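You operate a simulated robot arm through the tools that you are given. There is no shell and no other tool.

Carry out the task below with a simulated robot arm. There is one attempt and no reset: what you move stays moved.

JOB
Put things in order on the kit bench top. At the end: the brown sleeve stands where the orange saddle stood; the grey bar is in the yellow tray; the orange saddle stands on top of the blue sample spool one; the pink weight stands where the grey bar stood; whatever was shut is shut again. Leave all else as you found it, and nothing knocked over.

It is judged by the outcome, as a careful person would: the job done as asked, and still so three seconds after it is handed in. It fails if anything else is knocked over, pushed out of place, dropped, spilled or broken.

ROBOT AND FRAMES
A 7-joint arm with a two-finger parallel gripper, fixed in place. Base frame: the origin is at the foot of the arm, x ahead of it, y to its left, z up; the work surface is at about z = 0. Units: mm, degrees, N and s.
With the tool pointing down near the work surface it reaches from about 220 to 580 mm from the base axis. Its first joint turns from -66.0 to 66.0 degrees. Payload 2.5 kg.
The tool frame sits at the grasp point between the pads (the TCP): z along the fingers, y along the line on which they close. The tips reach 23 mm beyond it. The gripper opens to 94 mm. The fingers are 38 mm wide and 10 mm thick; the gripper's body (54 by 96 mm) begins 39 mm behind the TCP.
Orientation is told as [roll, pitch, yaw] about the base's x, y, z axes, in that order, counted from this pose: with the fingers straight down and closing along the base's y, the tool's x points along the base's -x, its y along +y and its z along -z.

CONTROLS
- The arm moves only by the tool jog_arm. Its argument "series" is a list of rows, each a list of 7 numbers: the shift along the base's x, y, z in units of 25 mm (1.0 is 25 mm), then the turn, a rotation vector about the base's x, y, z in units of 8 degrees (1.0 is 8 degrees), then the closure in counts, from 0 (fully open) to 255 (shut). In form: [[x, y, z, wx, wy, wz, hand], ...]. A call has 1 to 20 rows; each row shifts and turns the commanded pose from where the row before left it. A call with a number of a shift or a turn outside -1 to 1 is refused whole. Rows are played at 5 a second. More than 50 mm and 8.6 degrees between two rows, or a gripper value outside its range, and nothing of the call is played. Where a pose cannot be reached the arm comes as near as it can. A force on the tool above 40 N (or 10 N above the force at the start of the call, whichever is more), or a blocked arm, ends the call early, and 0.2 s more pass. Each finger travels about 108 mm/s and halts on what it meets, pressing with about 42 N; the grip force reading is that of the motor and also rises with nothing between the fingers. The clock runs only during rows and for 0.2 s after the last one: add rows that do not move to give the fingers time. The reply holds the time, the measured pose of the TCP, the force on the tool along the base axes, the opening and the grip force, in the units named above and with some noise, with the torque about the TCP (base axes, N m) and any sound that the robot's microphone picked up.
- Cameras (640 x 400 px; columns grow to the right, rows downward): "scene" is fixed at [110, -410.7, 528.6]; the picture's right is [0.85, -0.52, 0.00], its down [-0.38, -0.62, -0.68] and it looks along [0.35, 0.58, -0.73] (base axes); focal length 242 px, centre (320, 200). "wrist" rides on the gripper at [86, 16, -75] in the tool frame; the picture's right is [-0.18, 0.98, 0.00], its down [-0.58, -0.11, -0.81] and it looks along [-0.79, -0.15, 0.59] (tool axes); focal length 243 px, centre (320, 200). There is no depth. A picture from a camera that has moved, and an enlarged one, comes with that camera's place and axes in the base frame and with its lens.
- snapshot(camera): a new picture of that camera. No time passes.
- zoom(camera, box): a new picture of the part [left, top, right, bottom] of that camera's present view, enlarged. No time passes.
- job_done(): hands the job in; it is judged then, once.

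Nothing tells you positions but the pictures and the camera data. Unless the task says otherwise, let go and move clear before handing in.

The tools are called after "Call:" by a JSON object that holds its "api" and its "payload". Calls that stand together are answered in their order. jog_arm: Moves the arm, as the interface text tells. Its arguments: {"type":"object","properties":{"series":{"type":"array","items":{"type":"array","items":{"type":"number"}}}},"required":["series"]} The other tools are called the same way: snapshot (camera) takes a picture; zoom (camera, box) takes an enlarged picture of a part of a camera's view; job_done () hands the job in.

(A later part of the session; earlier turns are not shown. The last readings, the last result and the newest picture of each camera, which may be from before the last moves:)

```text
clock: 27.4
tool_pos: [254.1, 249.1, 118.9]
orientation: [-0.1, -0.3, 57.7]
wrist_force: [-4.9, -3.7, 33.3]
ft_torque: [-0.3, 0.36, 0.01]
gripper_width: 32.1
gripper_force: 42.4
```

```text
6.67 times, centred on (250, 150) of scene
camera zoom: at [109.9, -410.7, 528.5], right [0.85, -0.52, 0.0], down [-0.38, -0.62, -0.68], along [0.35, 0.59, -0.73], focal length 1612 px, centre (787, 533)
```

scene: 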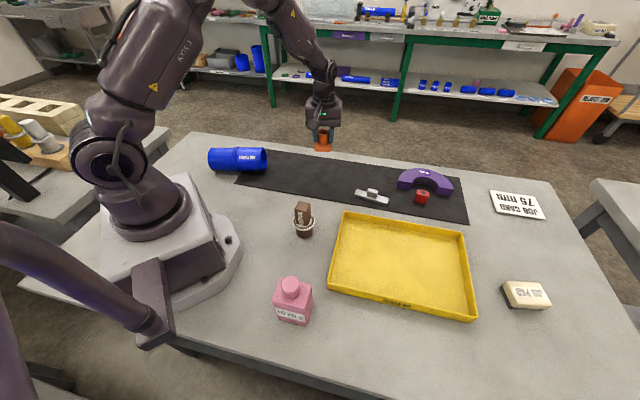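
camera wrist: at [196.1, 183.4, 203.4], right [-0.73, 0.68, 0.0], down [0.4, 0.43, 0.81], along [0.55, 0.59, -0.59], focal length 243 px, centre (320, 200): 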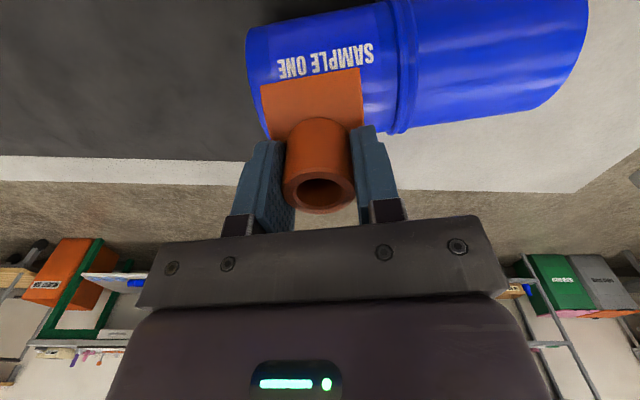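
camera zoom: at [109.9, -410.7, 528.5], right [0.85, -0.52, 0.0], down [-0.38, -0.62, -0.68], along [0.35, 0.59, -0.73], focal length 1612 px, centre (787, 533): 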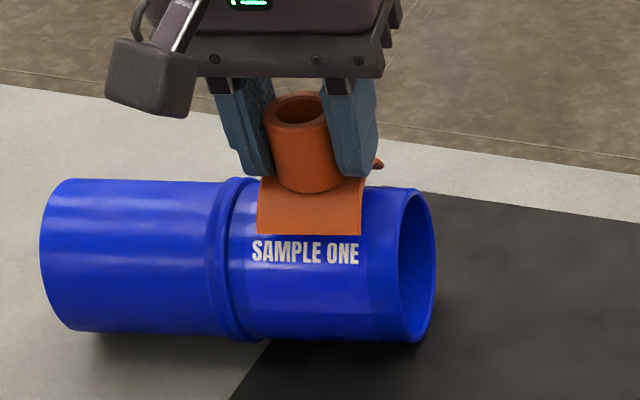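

Contact is again at z≈118. I'll measure the spool silhouettes against the saddle edge in the wrist view before adjusting.

Call:
{"api": "zoom", "payload": {"camera": "wrist", "box": [200, 0, 400, 125]}}

Call:
{"api": "zoom", "payload": {"camera": "wrist", "box": [380, 0, 620, 150]}}

Call:
{"api": "zoom", "payload": {"camera": "scene", "box": [236, 130, 276, 155]}}

```text
3.20 times, centred on (300, 62) of wrist
camera zoom: at [195.6, 183.9, 193.0], right [-0.73, 0.68, 0.0], down [0.4, 0.43, 0.81], along [0.55, 0.59, -0.59], focal length 776 px, centre (384, 640)
```

zoom: 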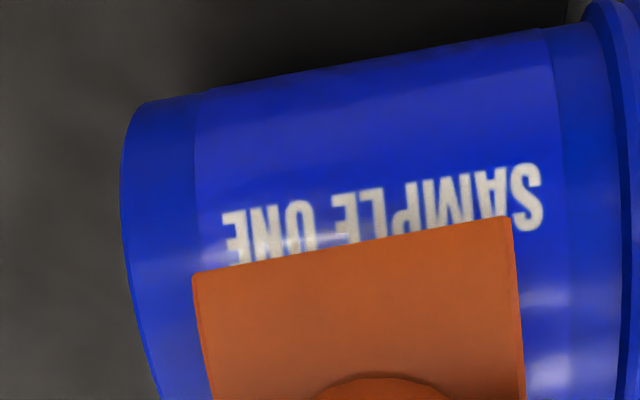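

```text
2.67 times, centred on (500, 75) of wrist
camera zoom: at [195.6, 183.9, 193.0], right [-0.73, 0.68, 0.0], down [0.4, 0.43, 0.81], along [0.55, 0.59, -0.59], focal length 647 px, centre (-160, 533)
```

zoom: 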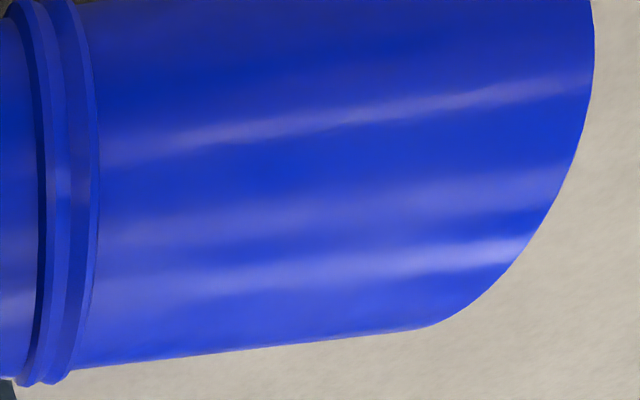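

```text
16.00 times, centred on (256, 142) of scene
camera zoom: at [109.9, -410.7, 528.5], right [0.85, -0.52, 0.0], down [-0.38, -0.62, -0.68], along [0.35, 0.59, -0.73], focal length 3868 px, centre (1344, 1120)
```

zoom: 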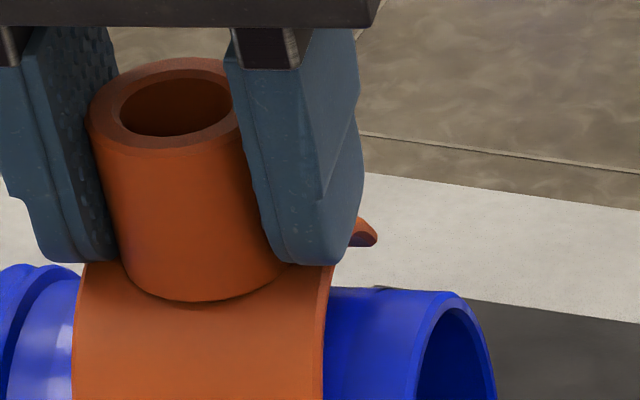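

The saddle's edges sit about 10 mm above a fully nested position, and the torque says contact is about 6 mm on the robot side of the tool. I'll lift, shift 5 mm more toward the robot and test the contact again.

Call:
{"api": "jog_arm", "payload": {"series": [[0, 0, 0.2, 0, 0, 0, 255], [-0.104, -0.171, 0, 0, 0, 0, 255], [0, 0, -0.14, 0, 0, 0, 255], [0, 0, 0, 0, 0, 0, 255]]}}

Call:
{"api": "jog_arm", "payload": {"series": [[0, 0, -0.06, 0, 0, 0, 255], [0, 0, 0, 0, 0, 0, 255]]}}

Call:
{"api": "jog_arm", "payload": {"series": [[0, 0, -0.04, 0, 0, 0, 255], [0, 0, 0, 0, 0, 0, 255]]}}

Call:
{"api": "zoom", "payload": {"camera": "scene", "box": [236, 130, 276, 155]}}

```text
clock: 28.4
tool_pos: [252.1, 242.8, 117.7]
orientation: [-0.1, -0.2, 57.7]
wrist_force: [-5.7, -5.0, 24.8]
ft_torque: [-0.14, 0.27, 0.01]
gripper_width: 32.4
gripper_force: 42.3
```

```text
clock: 28.8
tool_pos: [253.4, 244.3, 118.2]
orientation: [-0.2, -0.3, 57.6]
wrist_force: [-2.0, -1.2, 8.0]
ft_torque: [-0.08, 0.13, 0.0]
gripper_width: 32.3
gripper_force: 41.9
stopped in row 2: the force on the tool passed its limit at 44 N (the readings are from after the stop); the commanded pose is now the measured one
```

```text
clock: 29.4
tool_pos: [253.2, 243.9, 117.9]
orientation: [-0.2, -0.5, 57.6]
wrist_force: [-4.3, -4.3, 32.4]
ft_torque: [-0.15, 0.34, 0.0]
gripper_width: 32.2
gripper_force: 42.0
```

```text
16.00 times, centred on (256, 142) of scene
camera zoom: at [109.9, -410.7, 528.5], right [0.85, -0.52, 0.0], down [-0.38, -0.62, -0.68], along [0.35, 0.59, -0.73], focal length 3868 px, centre (1344, 1120)
```

zoom: 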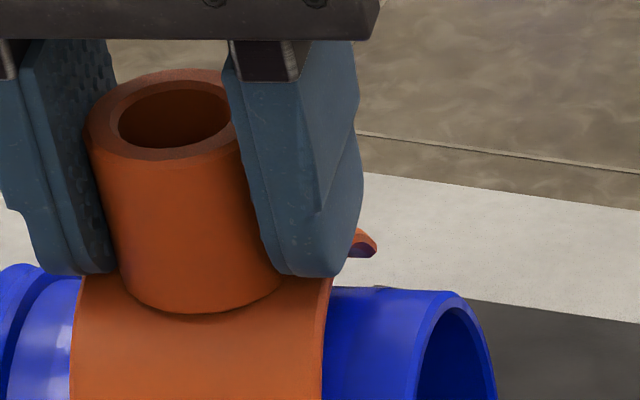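

Contact stays at the same place on the spool's crown (about s=338 across the axis), so the saddle effectively seats flat on top and only needs exact centring. I'll shift another 1.5 mm and touch down lightly.

Call:
{"api": "jog_arm", "payload": {"series": [[0, 0, 0.16, 0, 0, 0, 255], [-0.031, -0.051, 0, 0, 0, 0, 255], [0, 0, -0.08, 0, 0, 0, 255], [0, 0, 0, 0, 0, 0, 255]]}}

Call:
{"api": "jog_arm", "payload": {"series": [[0, 0, -0.03, 0, 0, 0, 255], [0, 0, 0, 0, 0, 0, 255]]}}

Call:
{"api": "jog_arm", "payload": {"series": [[0, 0, -0.03, 0, 0, 0, 255], [0, 0, 0, 0, 0, 0, 255]]}}

Call:
{"api": "zoom", "payload": {"camera": "scene", "box": [210, 120, 290, 180]}}

```text
clock: 30.4
tool_pos: [251.3, 242.3, 118.9]
orientation: [0.0, -0.3, 57.6]
wrist_force: [-0.1, -0.1, -0.9]
ft_torque: [-0.03, -0.01, 0.02]
gripper_width: 32.4
gripper_force: 41.9
```

```text
clock: 31.0
tool_pos: [252.5, 242.7, 119.6]
orientation: [-0.2, -0.3, 57.6]
wrist_force: [-0.6, 0.1, 1.1]
ft_torque: [-0.03, -0.04, 0.01]
gripper_width: 32.3
gripper_force: 41.8
```

```text
clock: 31.6
tool_pos: [252.7, 244.2, 119.1]
orientation: [-0.3, -0.5, 57.7]
wrist_force: [-0.6, -2.7, 17.2]
ft_torque: [-0.04, 0.16, -0.02]
gripper_width: 32.1
gripper_force: 42.2
```

```text
6.67 times, centred on (250, 150) of scene
camera zoom: at [109.9, -410.7, 528.5], right [0.85, -0.52, 0.0], down [-0.38, -0.62, -0.68], along [0.35, 0.59, -0.73], focal length 1612 px, centre (787, 533)
```

zoom: 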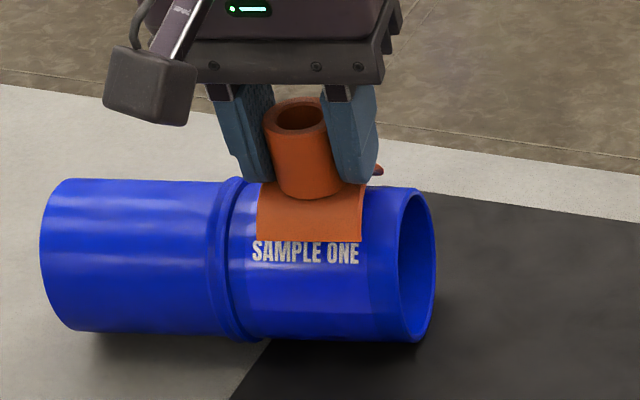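

The touch is now centred (offset about 0.3 mm). I'll ease the pressure slightly, then open just a couple of millimetres so the fingers still cage the tube while I check it is stable.

Call:
{"api": "jog_arm", "payload": {"series": [[0, 0, 0.02, 0, 0, 0, 255], [0, 0, 0, 0, 0, 0, 255], [0, 0, 0, 0, 0, 0, 155], [0, 0, 0, 0, 0, 0, 155], [0, 0, 0, 0, 0, 0, 155]]}}

Call:
{"api": "zoom", "payload": {"camera": "scene", "box": [236, 130, 276, 155]}}

Call:
{"api": "snapshot", "payload": {"camera": "wrist"}}

```text
clock: 32.8
tool_pos: [250.8, 242.9, 118.3]
orientation: [-0.1, -0.3, 57.6]
wrist_force: [2.5, 1.8, 14.2]
ft_torque: [0.05, -0.02, 0.01]
gripper_width: 34.5
gripper_force: 0.0
```

```text
16.00 times, centred on (256, 142) of scene
camera zoom: at [110.0, -410.7, 528.5], right [0.85, -0.52, 0.0], down [-0.38, -0.62, -0.68], along [0.35, 0.59, -0.73], focal length 3868 px, centre (1344, 1120)
```

zoom: 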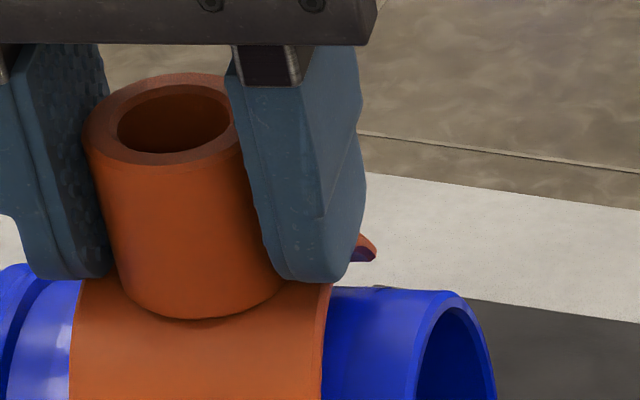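

```text
taken
camera wrist: at [192.9, 178.8, 193.0], right [-0.73, 0.68, 0.0], down [0.4, 0.43, 0.81], along [0.55, 0.59, -0.59], focal length 243 px, centre (320, 200)
```

wrist: 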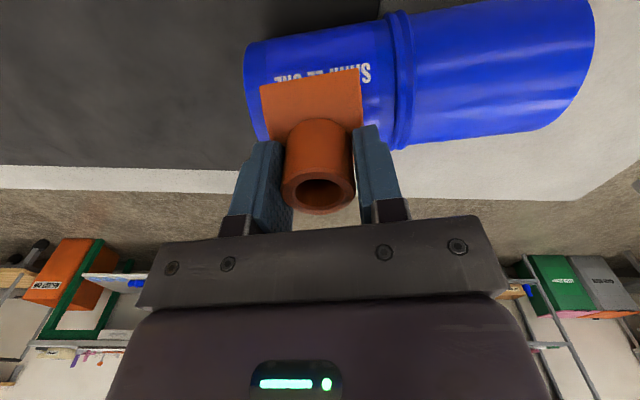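

The grip is open, but the fingertips still rest on the saddle's plate with 14 N. I'll rise slightly and see how the saddle settles.

Call:
{"api": "jog_arm", "payload": {"series": [[0, 0, 0.04, 0, 0, 0, 155], [0, 0, 0, 0, 0, 0, 155], [0, 0, 0.04, 0, 0, 0, 150], [0, 0, 0, 0, 0, 0, 150], [0, 0, 0, 0, 0, 0, 150]]}}

Call:
{"api": "zoom", "payload": {"camera": "scene", "box": [236, 130, 276, 155]}}

Call:
{"api": "zoom", "payload": {"camera": "wrist", "box": [220, 0, 420, 220]}}

```text
clock: 34.0
tool_pos: [251.4, 242.6, 120.2]
orientation: [-0.2, -0.2, 57.6]
wrist_force: [0.8, -0.6, 0.9]
ft_torque: [0.01, 0.0, 0.04]
gripper_width: 38.7
gripper_force: 0.0
```

```text
16.00 times, centred on (256, 142) of scene
camera zoom: at [110.0, -410.7, 528.6], right [0.85, -0.52, 0.0], down [-0.38, -0.62, -0.68], along [0.35, 0.58, -0.73], focal length 3868 px, centre (1344, 1120)
```

zoom: 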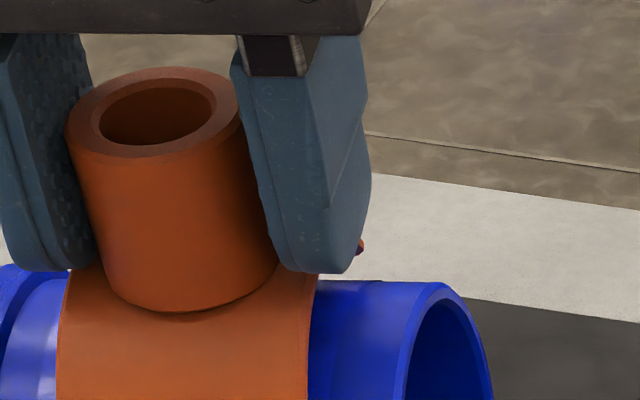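

```text
1.82 times, centred on (320, 110) of wrist
camera zoom: at [192.2, 179.2, 195.1], right [-0.73, 0.68, 0.0], down [0.4, 0.43, 0.81], along [0.55, 0.59, -0.59], focal length 441 px, centre (320, 364)
```

zoom: 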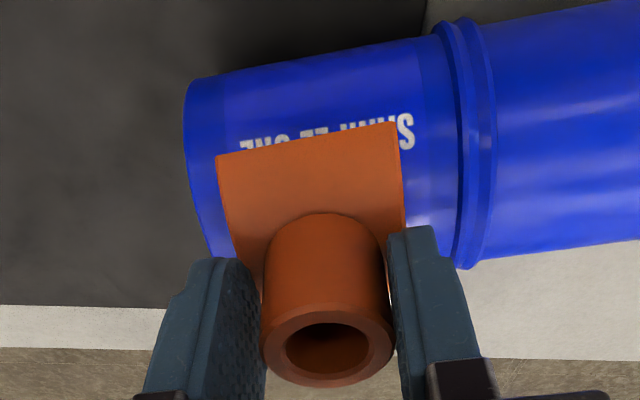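

The spool rocked back to its original pose with the saddle standing on it. I'll open a bit more and wait to see if it stays put.

Call:
{"api": "jog_arm", "payload": {"series": [[0, 0, 0, 0, 0, 0, 140], [0, 0, 0, 0, 0, 0, 130], [0, 0, 0, 0, 0, 0, 130], [0, 0, 0, 0, 0, 0, 130], [0, 0, 0, 0, 0, 0, 130]]}}

Call:
{"api": "zoom", "payload": {"camera": "scene", "box": [236, 130, 276, 155]}}

Call:
{"api": "zoom", "payload": {"camera": "wrist", "box": [220, 0, 420, 220]}}

```text
clock: 35.2
tool_pos: [251.5, 243.8, 119.2]
orientation: [-0.1, -0.3, 57.6]
wrist_force: [-0.5, 0.1, 0.4]
ft_torque: [0.0, -0.02, -0.03]
gripper_width: 46.0
gripper_force: 0.1
```

```text
16.00 times, centred on (256, 142) of scene
camera zoom: at [110.0, -410.7, 528.6], right [0.85, -0.52, 0.0], down [-0.38, -0.62, -0.68], along [0.35, 0.58, -0.73], focal length 3868 px, centre (1344, 1120)
```

zoom: 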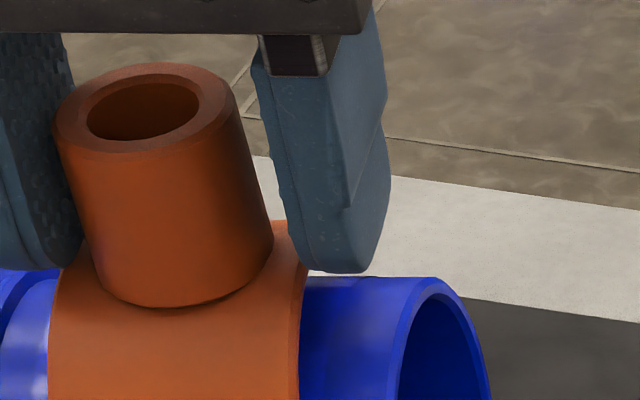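

```text
1.82 times, centred on (320, 110) of wrist
camera zoom: at [192.3, 179.2, 195.1], right [-0.73, 0.68, 0.0], down [0.4, 0.43, 0.81], along [0.55, 0.59, -0.59], focal length 441 px, centre (320, 364)
```

zoom: 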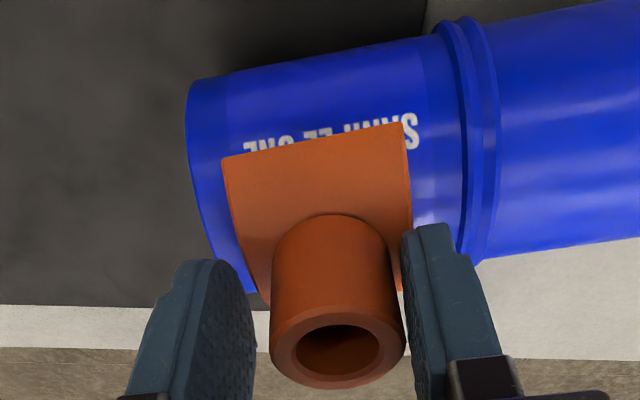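

The saddle seems to creep toward the collar, leaning on one finger. I'll look at the whole picture before going further.

Call:
{"api": "zoom", "payload": {"camera": "scene", "box": [200, 115, 290, 180]}}

Call:
{"api": "snapshot", "payload": {"camera": "wrist"}}

```text
6.15 times, centred on (245, 148) of scene
camera zoom: at [110.0, -410.7, 528.6], right [0.85, -0.52, 0.0], down [-0.38, -0.62, -0.68], along [0.35, 0.58, -0.73], focal length 1488 px, centre (782, 523)
```

zoom: 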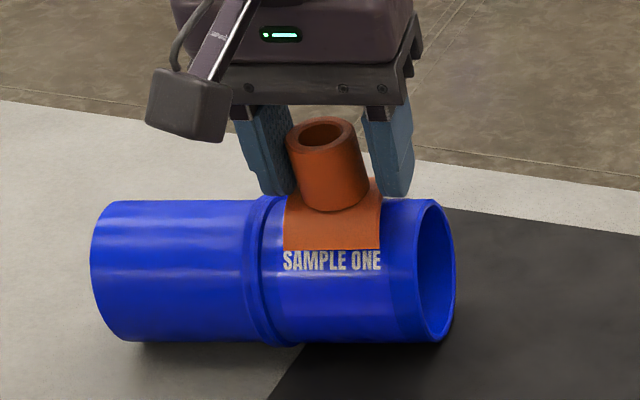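

```text
taken
camera wrist: at [192.3, 179.2, 195.1], right [-0.73, 0.68, 0.0], down [0.4, 0.43, 0.81], along [0.55, 0.59, -0.59], focal length 243 px, centre (320, 200)
```

wrist: 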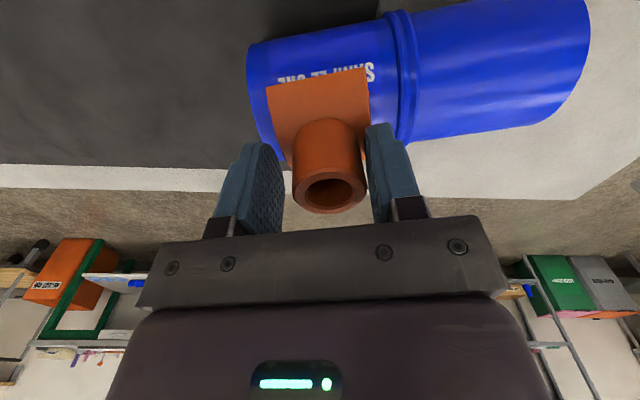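

Call:
{"api": "zoom", "payload": {"camera": "wrist", "box": [230, 50, 410, 225]}}

Call:
{"api": "zoom", "payload": {"camera": "scene", "box": [232, 125, 272, 160]}}

```text
2.29 times, centred on (320, 138) of wrist
camera zoom: at [192.3, 179.2, 195.1], right [-0.73, 0.68, 0.0], down [0.4, 0.43, 0.81], along [0.55, 0.59, -0.59], focal length 555 px, centre (320, 343)
```

zoom: 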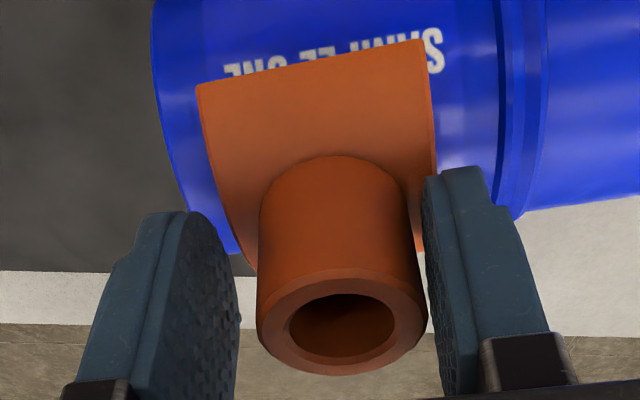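

```text
11.43 times, centred on (252, 142) of scene
camera zoom: at [110.0, -410.7, 528.6], right [0.85, -0.52, 0.0], down [-0.38, -0.62, -0.68], along [0.35, 0.58, -0.73], focal length 2762 px, centre (1097, 857)
```

zoom: 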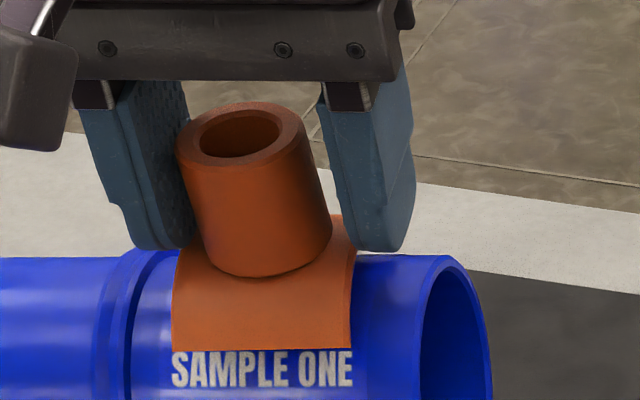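

The tube's top is touching the collar-side finger. I'll ease that finger away 2 mm to see whether the saddle stands by itself or follows.

Call:
{"api": "jog_arm", "payload": {"series": [[-0.07, 0.042, 0, 0, 0, 0, 130], [0, 0, 0, 0, 0, 0, 130], [0, 0, 0, 0, 0, 0, 130]]}}

Call:
{"api": "zoom", "payload": {"camera": "wrist", "box": [230, 50, 410, 225]}}

Call:
{"api": "zoom", "payload": {"camera": "scene", "box": [232, 125, 272, 160]}}

```text
clock: 36.0
tool_pos: [250.7, 244.7, 119.9]
orientation: [0.0, -0.3, 57.6]
wrist_force: [-0.5, -0.5, 1.3]
ft_torque: [-0.02, -0.02, -0.02]
gripper_width: 46.3
gripper_force: 0.0
```

```text
2.29 times, centred on (320, 138) of wrist
camera zoom: at [190.8, 180.6, 194.9], right [-0.73, 0.68, 0.0], down [0.4, 0.43, 0.81], along [0.55, 0.59, -0.59], focal length 555 px, centre (320, 343)
```

zoom: 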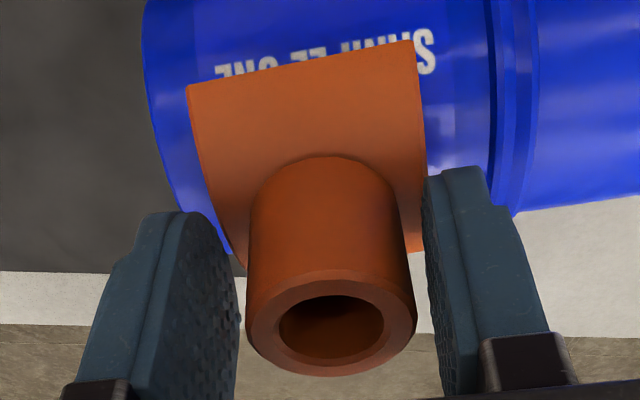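

```text
11.43 times, centred on (252, 142) of scene
camera zoom: at [110.0, -410.7, 528.6], right [0.85, -0.52, 0.0], down [-0.38, -0.62, -0.68], along [0.35, 0.58, -0.73], focal length 2762 px, centre (1097, 857)
```

zoom: 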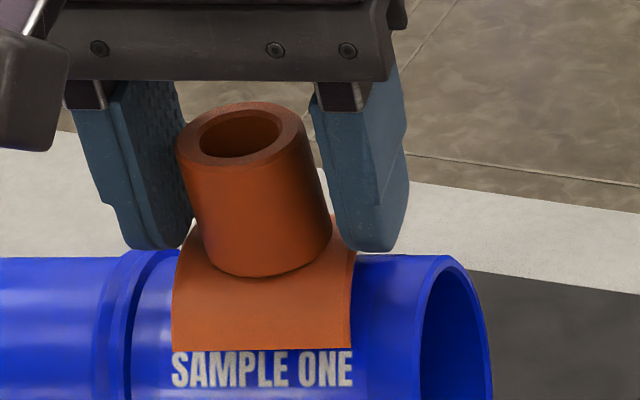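

The saddle stands on its own with both fingers clear. I'll open wide and rise straight up.

Call:
{"api": "jog_arm", "payload": {"series": [[0, 0, 0, 0, 0, 0, 110], [0, 0, 0, 0, 0, 0, 80], [0, 0, 0, 0, 0, 0, 40], [0, 0, 0.2, 0, 0, 0, 40], [0, 0, 0.3, 0, 0, 0, 40], [0, 0, 0.5, 0, 0, 0, 40], [0, 0, 0.6, 0, 0, 0, 40], [0, 0, 0.6, 0, 0, 0, 40], [0, 0, 0.6, 0, 0, 0, 40], [0, 0, 0, 0, 0, 0, 40]]}}

Call:
{"api": "zoom", "payload": {"camera": "scene", "box": [200, 115, 290, 180]}}

Call:
{"api": "snapshot", "payload": {"camera": "wrist"}}

```text
clock: 38.2
tool_pos: [250.0, 244.2, 190.4]
orientation: [-0.1, -0.4, 57.6]
wrist_force: [0.2, -0.4, -0.6]
ft_torque: [-0.01, 0.02, 0.0]
gripper_width: 79.0
gripper_force: 0.0
```

```text
6.15 times, centred on (245, 148) of scene
camera zoom: at [110.0, -410.7, 528.6], right [0.85, -0.52, 0.0], down [-0.38, -0.62, -0.68], along [0.35, 0.58, -0.73], focal length 1488 px, centre (782, 523)
```

zoom: 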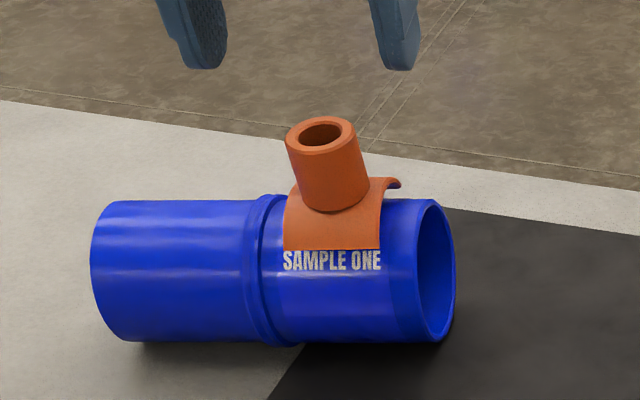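

```text
taken
camera wrist: at [191.0, 179.2, 264.7], right [-0.73, 0.68, 0.0], down [0.4, 0.43, 0.81], along [0.55, 0.59, -0.59], focal length 243 px, centre (320, 200)
```

wrist: 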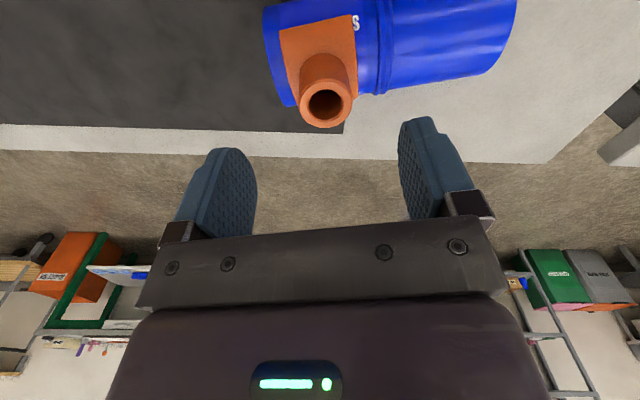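

It stays up on its own. I'll zoom in to see how it sits.

Call:
{"api": "zoom", "payload": {"camera": "scene", "box": [236, 128, 276, 160]}}

Call:
{"api": "zoom", "payload": {"camera": "wrist", "box": [240, 0, 400, 140]}}

```text
12.50 times, centred on (256, 144) of scene
camera zoom: at [110.0, -410.7, 528.6], right [0.85, -0.52, 0.0], down [-0.38, -0.62, -0.68], along [0.35, 0.58, -0.73], focal length 3022 px, centre (1120, 900)
```

zoom: 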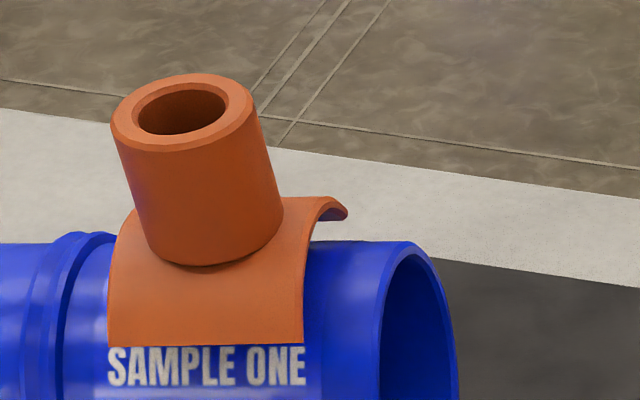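

```text
2.86 times, centred on (320, 70) of wrist
camera zoom: at [191.0, 179.2, 264.7], right [-0.73, 0.68, 0.0], down [0.4, 0.43, 0.81], along [0.55, 0.59, -0.59], focal length 693 px, centre (320, 571)
```

zoom: 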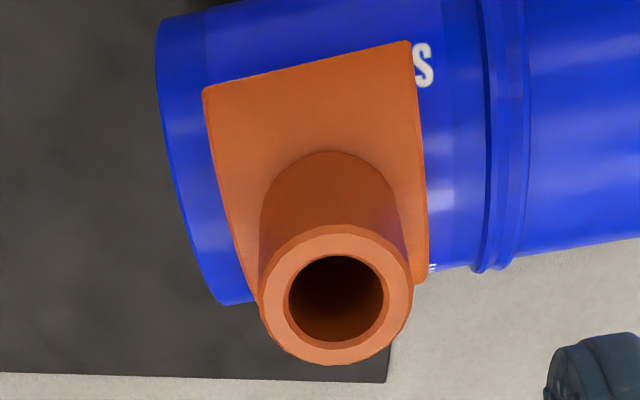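

The saddle stands on the spool with only a slight lean and is stable. Next is the grey bar, so I'll go above it and turn to close across its width.

Call:
{"api": "jog_arm", "payload": {"series": [[0.709, -0.889, 0, 0, 0, -0.996, 40], [0.709, -0.889, 0, 0, 0, -0.996, 40], [0.709, -0.889, 0, 0, 0, -0.996, 40], [0.709, -0.889, 0, 0, 0, -0.996, 40], [0.709, -0.889, 0, 0, 0, -0.996, 40], [0.709, -0.889, 0, 0, 0, -0.996, 40], [0.709, -0.889, 0, 0, 0, -0.996, 40], [0.709, -0.889, 0, 0, 0, -0.996, 40], [0.709, -0.889, -0.4, 0, 0, -0.996, 40], [0.709, -0.889, -0.4, 0, 0, -0.996, 40], [0.709, -0.889, -0.4, 0, 0, -0.996, 40], [0.709, -0.889, -0.4, 0, 0, -0.996, 40], [0.709, -0.889, -0.4, 0, 0, -0.996, 40], [0.709, -0.889, -0.4, 0, 0, -0.996, 40], [0, 0, 0, 0, 0, 0, 40]]}}

Call:
{"api": "snapshot", "payload": {"camera": "wrist"}}

Call:
{"api": "snapshot", "payload": {"camera": "scene"}}

```text
clock: 41.4
tool_pos: [498.3, -67.9, 130.4]
orientation: [-0.1, -0.3, -54.1]
wrist_force: [-0.1, -0.6, 0.0]
ft_torque: [-0.01, -0.01, -0.01]
gripper_width: 79.0
gripper_force: 0.1
```

```text
taken
camera wrist: at [461.1, 13.2, 206.0], right [0.9, 0.43, 0.0], down [0.25, -0.53, 0.81], along [0.35, -0.73, -0.59], focal length 243 px, centre (320, 200)
```

wrist: 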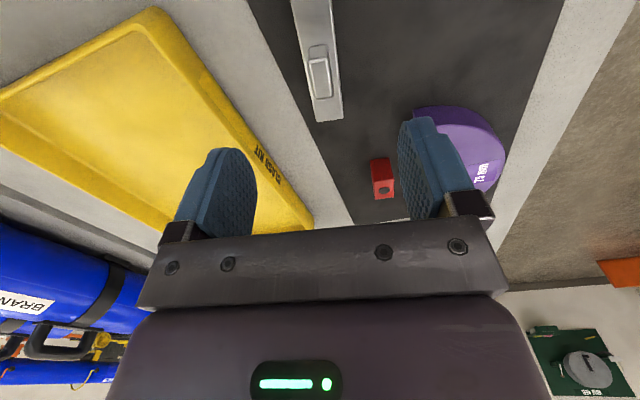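

```text
taken
```

scene: 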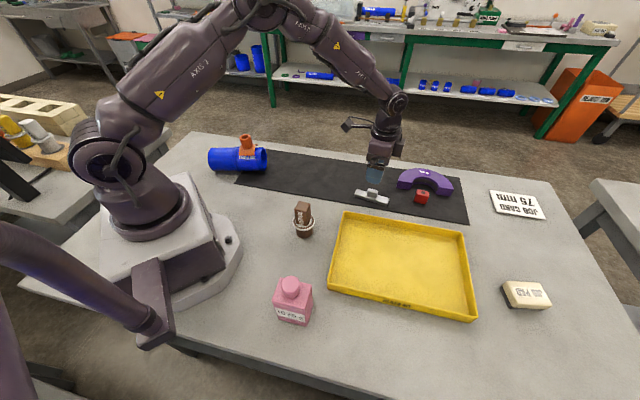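

The bar is well centred under the tool, with its width along the closing line. I'll descend and check before closing.

Call:
{"api": "jog_arm", "payload": {"series": [[0, 0, -0.9, 0, 0, 0, 80], [0, 0, -0.9, 0, 0, 0, 80], [0, 0, -0.9, 0, 0, 0, 80], [0, 0, -0.8, 0, 0, 0, 80], [0, 0, -0.5, 0, 0, 0, 80], [0, 0, 0, 0, 0, 0, 80]]}}

Call:
{"api": "snapshot", "payload": {"camera": "wrist"}}

Call:
{"api": "zoom", "payload": {"camera": "scene", "box": [330, 150, 426, 220]}}

```text
clock: 42.8
tool_pos: [497.0, -66.8, 31.7]
orientation: [-0.1, -0.3, -54.0]
wrist_force: [0.5, 0.5, -0.7]
ft_torque: [-0.02, -0.01, -0.01]
gripper_width: 64.5
gripper_force: 0.0
```

```text
taken
camera wrist: at [459.9, 12.6, 105.8], right [0.9, 0.43, 0.0], down [0.25, -0.53, 0.81], along [0.35, -0.73, -0.59], focal length 243 px, centre (320, 200)
```

wrist: 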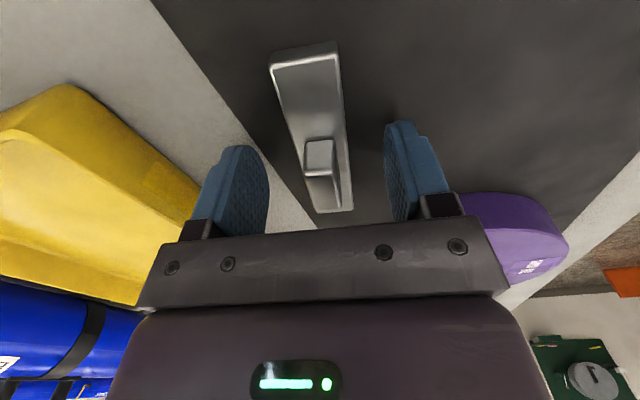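

```text
5.71 times, centred on (378, 185) of scene
camera zoom: at [110.0, -410.7, 528.6], right [0.85, -0.52, 0.0], down [-0.38, -0.62, -0.68], along [0.35, 0.58, -0.73], focal length 1381 px, centre (-11, 286)
```

zoom: 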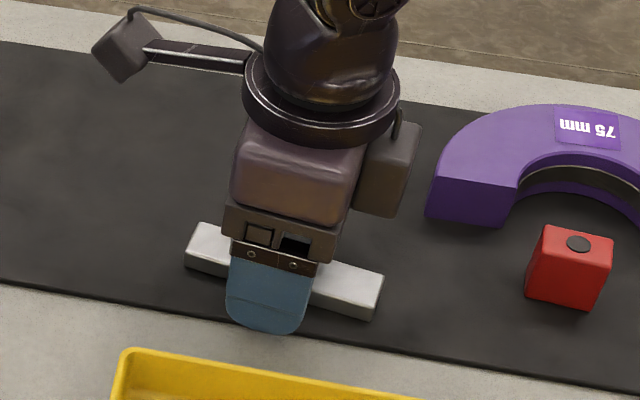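

The fingers straddle the bar correctly. I'll go down another 4 mm and close.

Call:
{"api": "jog_arm", "payload": {"series": [[0, 0, -0.17, 0, 0, 0, 80], [0, 0, 0, 0, 0, 0, 110], [0, 0, 0, 0, 0, 0, 140], [0, 0, 0, 0, 0, 0, 170], [0, 0, 0, 0, 0, 0, 200], [0, 0, 0, 0, 0, 0, 255], [0, 0, 0, 0, 0, 0, 255], [0, 0, 0, 0, 0, 0, 255]]}}

Call:
{"api": "snapshot", "payload": {"camera": "wrist"}}

```text
clock: 44.6
tool_pos: [497.6, -67.8, 27.6]
orientation: [-0.1, -0.4, -54.0]
wrist_force: [-0.9, -0.1, 1.0]
ft_torque: [-0.01, -0.04, -0.01]
gripper_width: 25.1
gripper_force: 41.8
```

```text
taken
camera wrist: at [460.2, 12.4, 101.9], right [0.9, 0.43, 0.0], down [0.25, -0.53, 0.81], along [0.35, -0.73, -0.59], focal length 243 px, centre (320, 200)
```

wrist: 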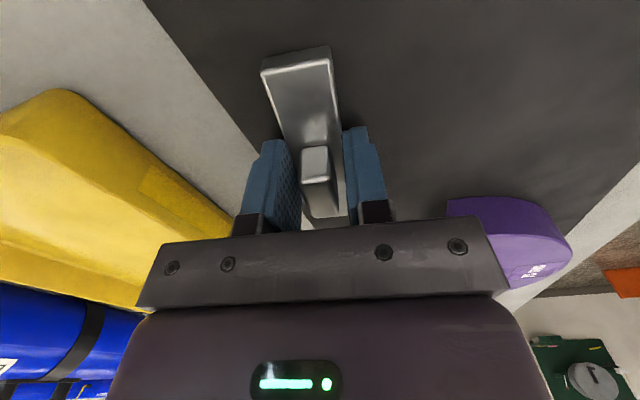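

The bar is gripped (25 mm wide). I'll lift it slowly and verify.

Call:
{"api": "jog_arm", "payload": {"series": [[0, 0, 0.1, 0, 0, 0, 255], [0, 0, 0.2, 0, 0, 0, 255], [0, 0, 0.3, 0, 0, 0, 255], [0, 0, 0.4, 0, 0, 0, 255], [0, 0, 0.5, 0, 0, 0, 255], [0, 0, 0.5, 0, 0, 0, 255], [0, 0, 0.5, 0, 0, 0, 255], [0, 0, 0.4, 0, 0, 0, 255], [0, 0, 0.2, 0, 0, 0, 255]]}}

Call:
{"api": "snapshot", "payload": {"camera": "wrist"}}

Call:
{"api": "snapshot", "payload": {"camera": "scene"}}

```text
clock: 46.6
tool_pos: [497.8, -67.2, 103.0]
orientation: [-0.2, -0.2, -53.8]
wrist_force: [-0.1, 0.9, -2.5]
ft_torque: [-0.01, 0.01, 0.01]
gripper_width: 25.1
gripper_force: 42.0
```

```text
taken
camera wrist: at [461.2, 13.3, 177.7], right [0.9, 0.43, 0.0], down [0.25, -0.53, 0.81], along [0.35, -0.73, -0.59], focal length 243 px, centre (320, 200)
```

wrist: 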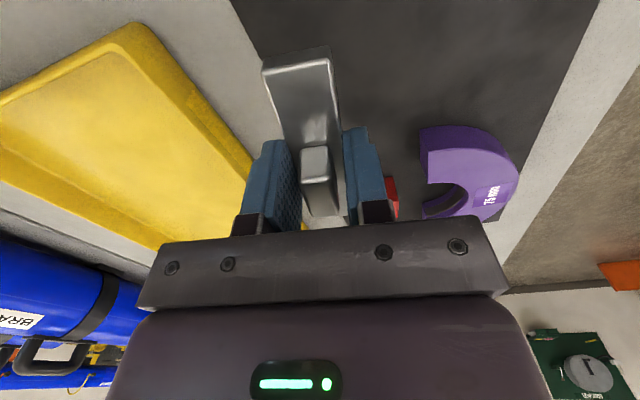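

```text
taken
```

scene: 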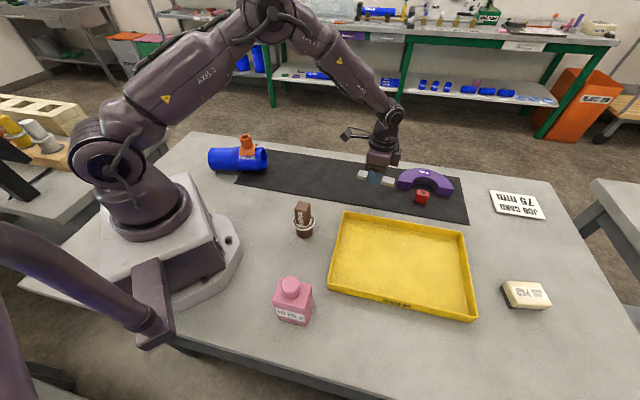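

The bar is held. I'll carry it over the middle of the yellow tray.

Call:
{"api": "jog_arm", "payload": {"series": [[-0.12, -0.27, 0, 0, 0, 0, 255], [-0.246, -0.546, 0, 0, 0, 0, 255], [-0.246, -0.546, 0, 0, 0, 0, 255], [-0.246, -0.546, 0, 0, 0, 0, 255], [-0.246, -0.546, 0, 0, 0, 0, 255], [-0.246, -0.546, 0, 0, 0, 0, 255], [-0.246, -0.546, 0, 0, 0, 0, 255], [-0.246, -0.546, 0, 0, 0, 0, 255], [-0.246, -0.546, 0, 0, 0, 0, 255], [-0.246, -0.546, 0, 0, 0, 0, 255], [-0.246, -0.546, 0, 0, 0, 0, 255], [-0.246, -0.546, 0, 0, 0, 0, 255], [-0.246, -0.546, 0, 0, 0, 0, 255], [-0.246, -0.546, 0, 0, 0, 0, 255], [-0.12, -0.27, 0, 0, 0, 0, 255], [0, 0, 0, 0, 0, 0, 255]]}}

Call:
{"api": "snapshot", "payload": {"camera": "wrist"}}

Call:
{"api": "snapshot", "payload": {"camera": "scene"}}

```text
clock: 50.0
tool_pos: [411.7, -257.9, 103.2]
orientation: [-0.1, -0.1, -53.9]
wrist_force: [0.1, 0.3, -1.2]
ft_torque: [0.02, -0.04, -0.03]
gripper_width: 25.3
gripper_force: 42.6
```

```text
taken
camera wrist: at [374.8, -177.9, 178.0], right [0.9, 0.43, 0.0], down [0.25, -0.53, 0.81], along [0.35, -0.73, -0.59], focal length 243 px, centre (320, 200)
```

wrist: 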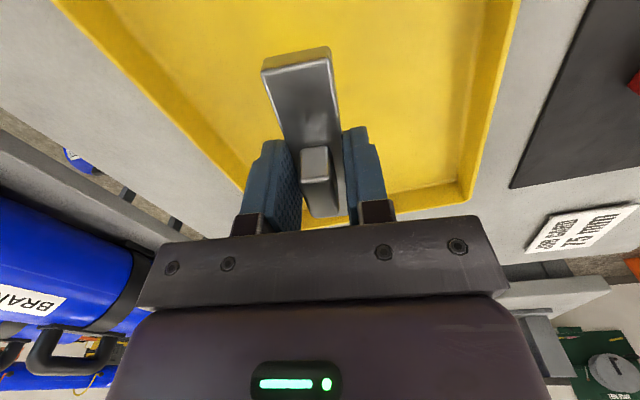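

```text
taken
```

scene: 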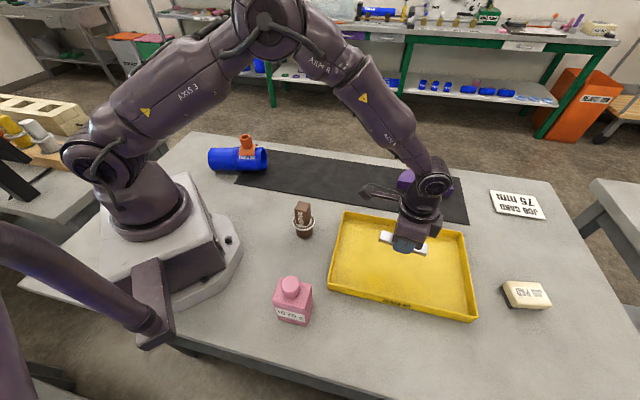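

The bar is over the tray. I'll lower it gently to the tray floor.

Call:
{"api": "jog_arm", "payload": {"series": [[0, 0, -0.3, 0, 0, 0, 255], [0, 0, -0.5, 0, 0, 0, 255], [0, 0, -0.5, 0, 0, 0, 255], [0, 0, -0.5, 0, 0, 0, 255], [0, 0, -0.5, 0, 0, 0, 255], [0, 0, -0.3, 0, 0, 0, 255], [0, 0, -0.1, 0, 0, 0, 255], [0, 0, 0, 0, 0, 0, 255]]}}

Call:
{"api": "jog_arm", "payload": {"series": [[0, 0, -0.05, 0, 0, 0, 255], [0, 0, -0.05, 0, 0, 0, 255], [0, 0, 0, 0, 0, 0, 255]]}}

```text
clock: 51.8
tool_pos: [412.1, -260.0, 36.1]
orientation: [-0.1, -0.3, -53.9]
wrist_force: [-0.1, -0.2, -2.0]
ft_torque: [-0.02, 0.02, 0.01]
gripper_width: 25.0
gripper_force: 42.0
```

```text
clock: 52.6
tool_pos: [412.2, -258.7, 32.8]
orientation: [-0.1, -0.2, -53.8]
wrist_force: [0.6, -0.8, -0.7]
ft_torque: [0.01, 0.02, 0.01]
gripper_width: 25.2
gripper_force: 41.8
```

Call:
{"api": "jog_arm", "payload": {"series": [[0, 0, -0.04, 0, 0, 0, 255], [0, 0, -0.04, 0, 0, 0, 255], [0, 0, 0, 0, 0, 0, 255]]}}

Call:
{"api": "zoom", "payload": {"camera": "scene", "box": [360, 200, 456, 260]}}

```text
clock: 53.4
tool_pos: [412.5, -258.6, 30.7]
orientation: [-0.1, -0.3, -53.9]
wrist_force: [0.1, -0.2, -1.4]
ft_torque: [-0.01, 0.0, 0.01]
gripper_width: 25.2
gripper_force: 41.8
```

```text
6.67 times, centred on (408, 230) of scene
camera zoom: at [110.0, -410.7, 528.6], right [0.85, -0.52, 0.0], down [-0.38, -0.62, -0.68], along [0.35, 0.58, -0.73], focal length 1612 px, centre (-267, 0)
```

zoom: 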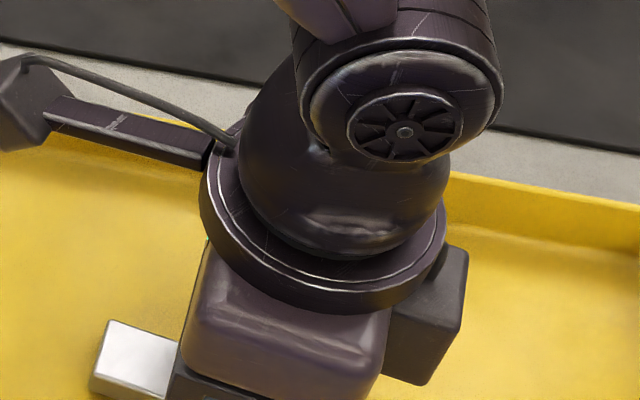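

I haven't touched the tray floor yet, so I'll keep going in 1 mm steps.

Call:
{"api": "jog_arm", "payload": {"series": [[0, 0, -0.04, 0, 0, 0, 255], [0, 0, 0, 0, 0, 0, 255]]}}

Call:
{"api": "jog_arm", "payload": {"series": [[0, 0, -0.04, 0, 0, 0, 255], [0, 0, 0, 0, 0, 0, 255]]}}

Call:
{"api": "jog_arm", "payload": {"series": [[0, 0, -0.04, 0, 0, 0, 255], [0, 0, 0, 0, 0, 0, 255]]}}

```text
clock: 54.0
tool_pos: [411.2, -259.3, 29.8]
orientation: [-0.1, -0.3, -53.8]
wrist_force: [-0.8, -0.5, -1.8]
ft_torque: [0.0, 0.0, -0.02]
gripper_width: 25.4
gripper_force: 42.4
```

```text
clock: 54.6
tool_pos: [412.7, -259.1, 29.5]
orientation: [-0.1, -0.3, -53.9]
wrist_force: [-0.6, 0.1, -0.6]
ft_torque: [-0.01, -0.02, 0.02]
gripper_width: 25.4
gripper_force: 42.0
```

```text
clock: 55.2
tool_pos: [413.1, -259.7, 30.4]
orientation: [0.0, -0.4, -53.8]
wrist_force: [-3.5, 3.0, 13.6]
ft_torque: [0.25, 0.16, 0.03]
gripper_width: 25.2
gripper_force: 42.1
```

The bar has touched the tray floor. I'll release and rise.

Call:
{"api": "jog_arm", "payload": {"series": [[0, 0, 0.03, 0, 0, 0, 255], [0, 0, 0, 0, 0, 0, 170], [0, 0, 0, 0, 0, 0, 140], [0, 0, 0, 0, 0, 0, 110], [0, 0, 0.2, 0, 0, 0, 110], [0, 0, 0.6, 0, 0, 0, 110], [0, 0, 0.9, 0, 0, 0, 110], [0, 0, 0.9, 0, 0, 0, 110], [0, 0, 0.9, 0, 0, 0, 110], [0, 0, 0.9, 0, 0, 0, 110], [0, 0, 0, 0, 0, 0, 110]]}}

Call:
{"api": "snapshot", "payload": {"camera": "wrist"}}

Call:
{"api": "snapshot", "payload": {"camera": "scene"}}

```text
clock: 57.6
tool_pos: [410.8, -259.8, 138.8]
orientation: [-0.2, -0.3, -54.0]
wrist_force: [0.0, 0.0, 0.1]
ft_torque: [0.0, 0.0, 0.02]
gripper_width: 53.3
gripper_force: 0.2
```

```text
taken
camera wrist: at [373.7, -178.8, 213.3], right [0.9, 0.43, 0.0], down [0.25, -0.53, 0.81], along [0.35, -0.73, -0.59], focal length 243 px, centre (320, 200)
```

wrist: 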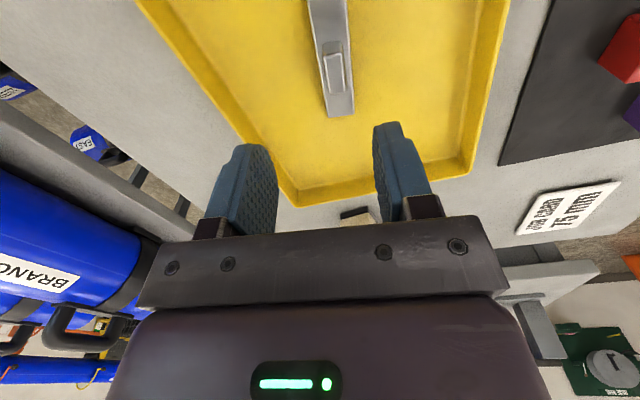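

```text
taken
```

scene: 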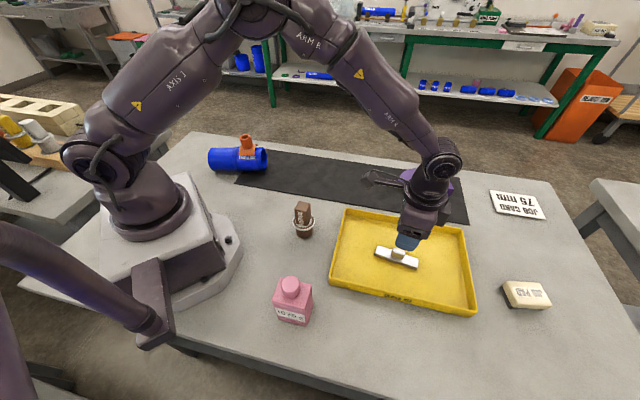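

The bar lies in the tray. Next I'll look at the brown sleeve closely from the side before choosing a grip.

Call:
{"api": "jog_arm", "payload": {"series": [[0, 0, 0.8, 0, 0, 0, 40], [0, 0, 0.8, 0, 0, 0, 0], [-0.372, 0.862, 0, 0, 0, -0.2, 0], [-0.372, 0.862, 0, 0, 0, -0.2, 0], [-0.372, 0.862, 0, 0, 0, -0.2, 0], [-0.372, 0.862, 0, 0, 0, -0.2, 0], [-0.372, 0.862, 0, 0, 0, -0.2, 0], [-0.372, 0.862, 0, 0, 0, -0.2, 0], [-0.372, 0.862, 0, 0, 0, -0.2, 0], [-0.372, 0.862, 0, 0, 0, -0.2, 0], [-0.372, 0.862, 0, 0, 0, -0.2, 0], [-0.372, 0.862, 0, 0, 0, -0.2, 0], [-0.372, 0.862, -0.5, 0, 0, -0.2, 0], [-0.372, 0.862, -0.5, 0, 0, -0.2, 0], [-0.372, 0.862, -0.6, 0, 0, -0.2, 0], [0, 0, -0.6, 0, 0, 0, 0]]}}

Call:
{"api": "snapshot", "payload": {"camera": "wrist"}}

Call:
{"api": "snapshot", "payload": {"camera": "scene"}}

```text
clock: 61.0
tool_pos: [291.1, 20.0, 125.5]
orientation: [-0.1, -0.4, -74.8]
wrist_force: [-0.2, -0.5, 0.2]
ft_torque: [-0.02, 0.01, -0.02]
gripper_width: 94.3
gripper_force: 0.1
```

```text
taken
camera wrist: at [285.1, 108.3, 199.6], right [1.0, 0.08, 0.0], down [0.05, -0.59, 0.81], along [0.06, -0.81, -0.59], focal length 243 px, centre (320, 200)
```

wrist: 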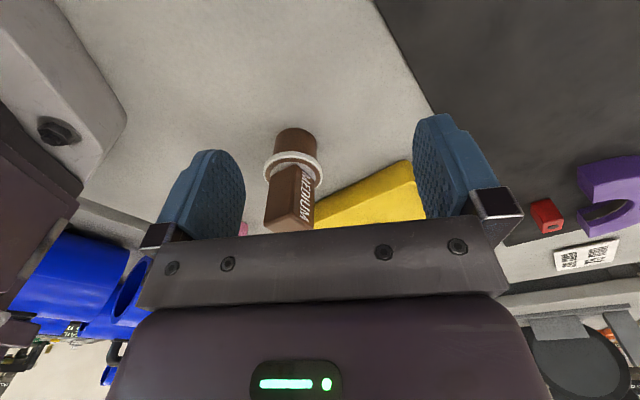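

```text
taken
```

scene: 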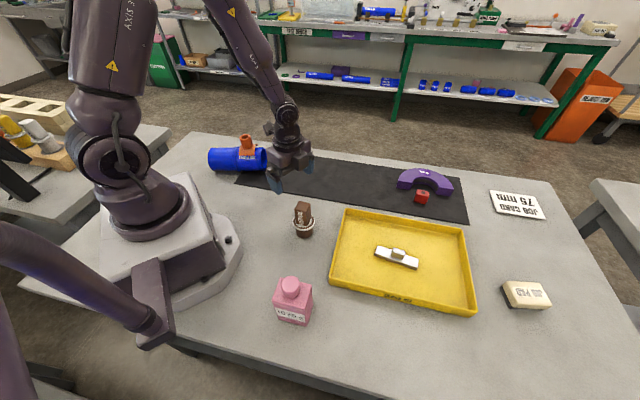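

Call:
{"api": "zoom", "payload": {"camera": "wrist", "box": [240, 110, 368, 240]}}

Call:
{"api": "zoom", "payload": {"camera": "scene", "box": [285, 195, 325, 245]}}

Call:
{"api": "zoom", "payload": {"camera": "scene", "box": [200, 115, 290, 180]}}

```text
3.08 times, centred on (304, 175) of wrist
camera zoom: at [285.1, 108.3, 199.6], right [1.0, 0.08, 0.0], down [0.05, -0.59, 0.81], along [0.06, -0.81, -0.59], focal length 746 px, centre (369, 277)
```

zoom: 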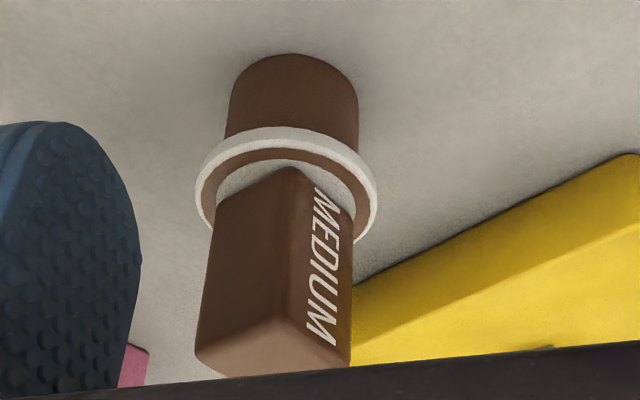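

```text
8.00 times, centred on (305, 220) of scene
camera zoom: at [110.0, -410.6, 528.6], right [0.85, -0.52, 0.0], down [-0.38, -0.62, -0.68], along [0.35, 0.58, -0.73], focal length 1934 px, centre (440, 40)
```

zoom: 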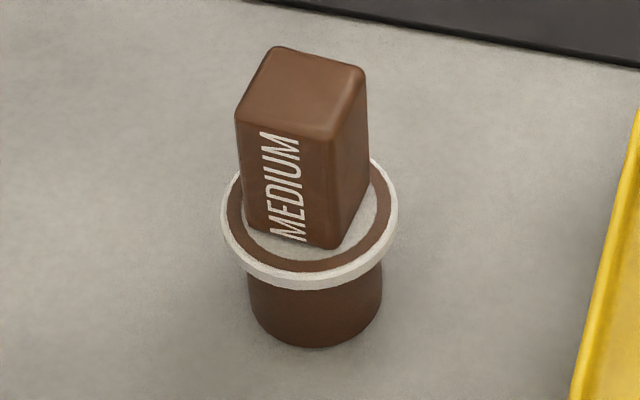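

```text
6.15 times, centred on (245, 148) of scene
camera zoom: at [110.0, -410.6, 528.6], right [0.85, -0.52, 0.0], down [-0.38, -0.62, -0.68], along [0.35, 0.58, -0.73], focal length 1488 px, centre (782, 523)
```

zoom: 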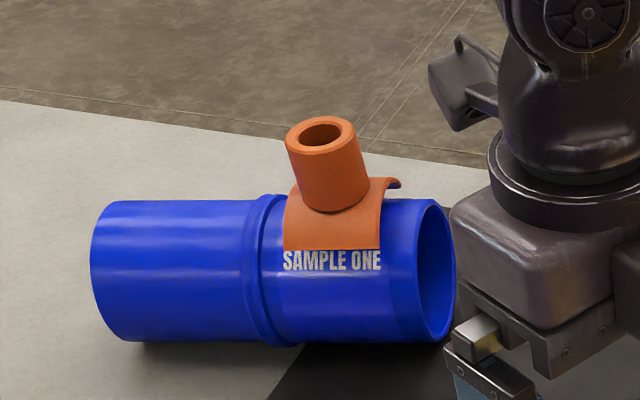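

The sleeve looks like one piece: a round base, a flange and a square upper part about 28 mm wide, centred near (270,-67). The saddle hasn't moved. I'll position above the sleeve with the fingers square to the upper part.

Call:
{"api": "jog_arm", "payload": {"series": [[0, 0, 0.9, 0, 0, 0.2, 0], [0, 0, 0.3, 0, 0, 0.4, 0], [-0.16, -0.7, 0, 0, 0, 0.5, 0], [-0.16, -0.7, 0, 0, 0, 0.5, 0], [-0.16, -0.7, 0, 0, 0, 0.5, 0], [-0.16, -0.7, 0, 0, 0, 0.5, 0], [-0.18, -0.68, 0, 0, 0, 0.5, 0], [0, 0, 0, 0, 0, 0, 0]]}}

Call:
{"api": "snapshot", "payload": {"camera": "wrist"}}

Call:
{"api": "zoom", "payload": {"camera": "scene", "box": [250, 150, 362, 240]}}

```text
clock: 62.8
tool_pos: [269.8, -63.5, 154.1]
orientation: [0.0, -0.3, -49.9]
wrist_force: [0.2, 0.5, 0.3]
ft_torque: [-0.01, 0.0, 0.0]
gripper_width: 94.1
gripper_force: 0.0
```

```text
taken
camera wrist: at [227.3, 13.0, 228.6], right [0.87, 0.49, 0.0], down [0.29, -0.51, 0.81], along [0.4, -0.7, -0.59], focal length 243 px, centre (320, 200)
```

wrist: 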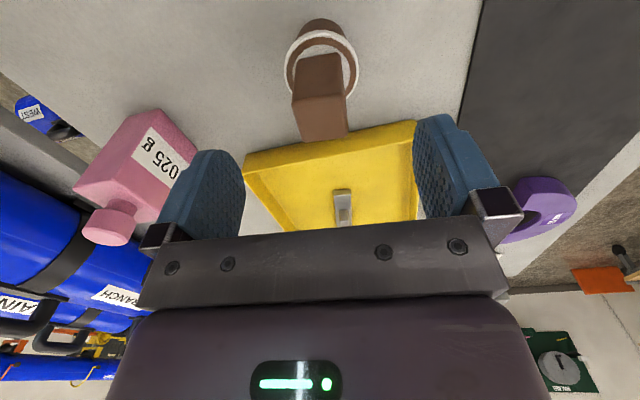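

```text
4.44 times, centred on (306, 195) of scene
camera zoom: at [110.0, -410.7, 528.6], right [0.85, -0.52, 0.0], down [-0.38, -0.62, -0.68], along [0.35, 0.58, -0.73], focal length 1074 px, centre (382, 222)
```

zoom: 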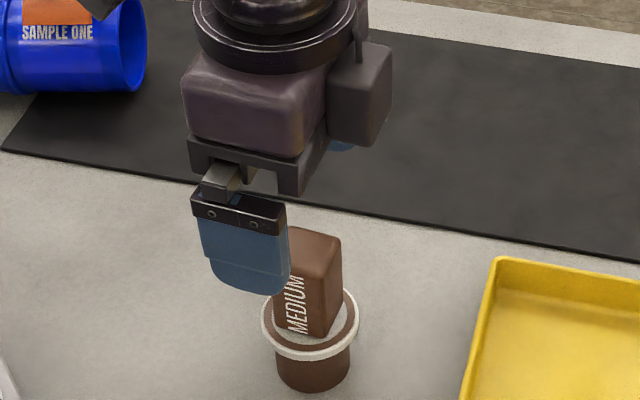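

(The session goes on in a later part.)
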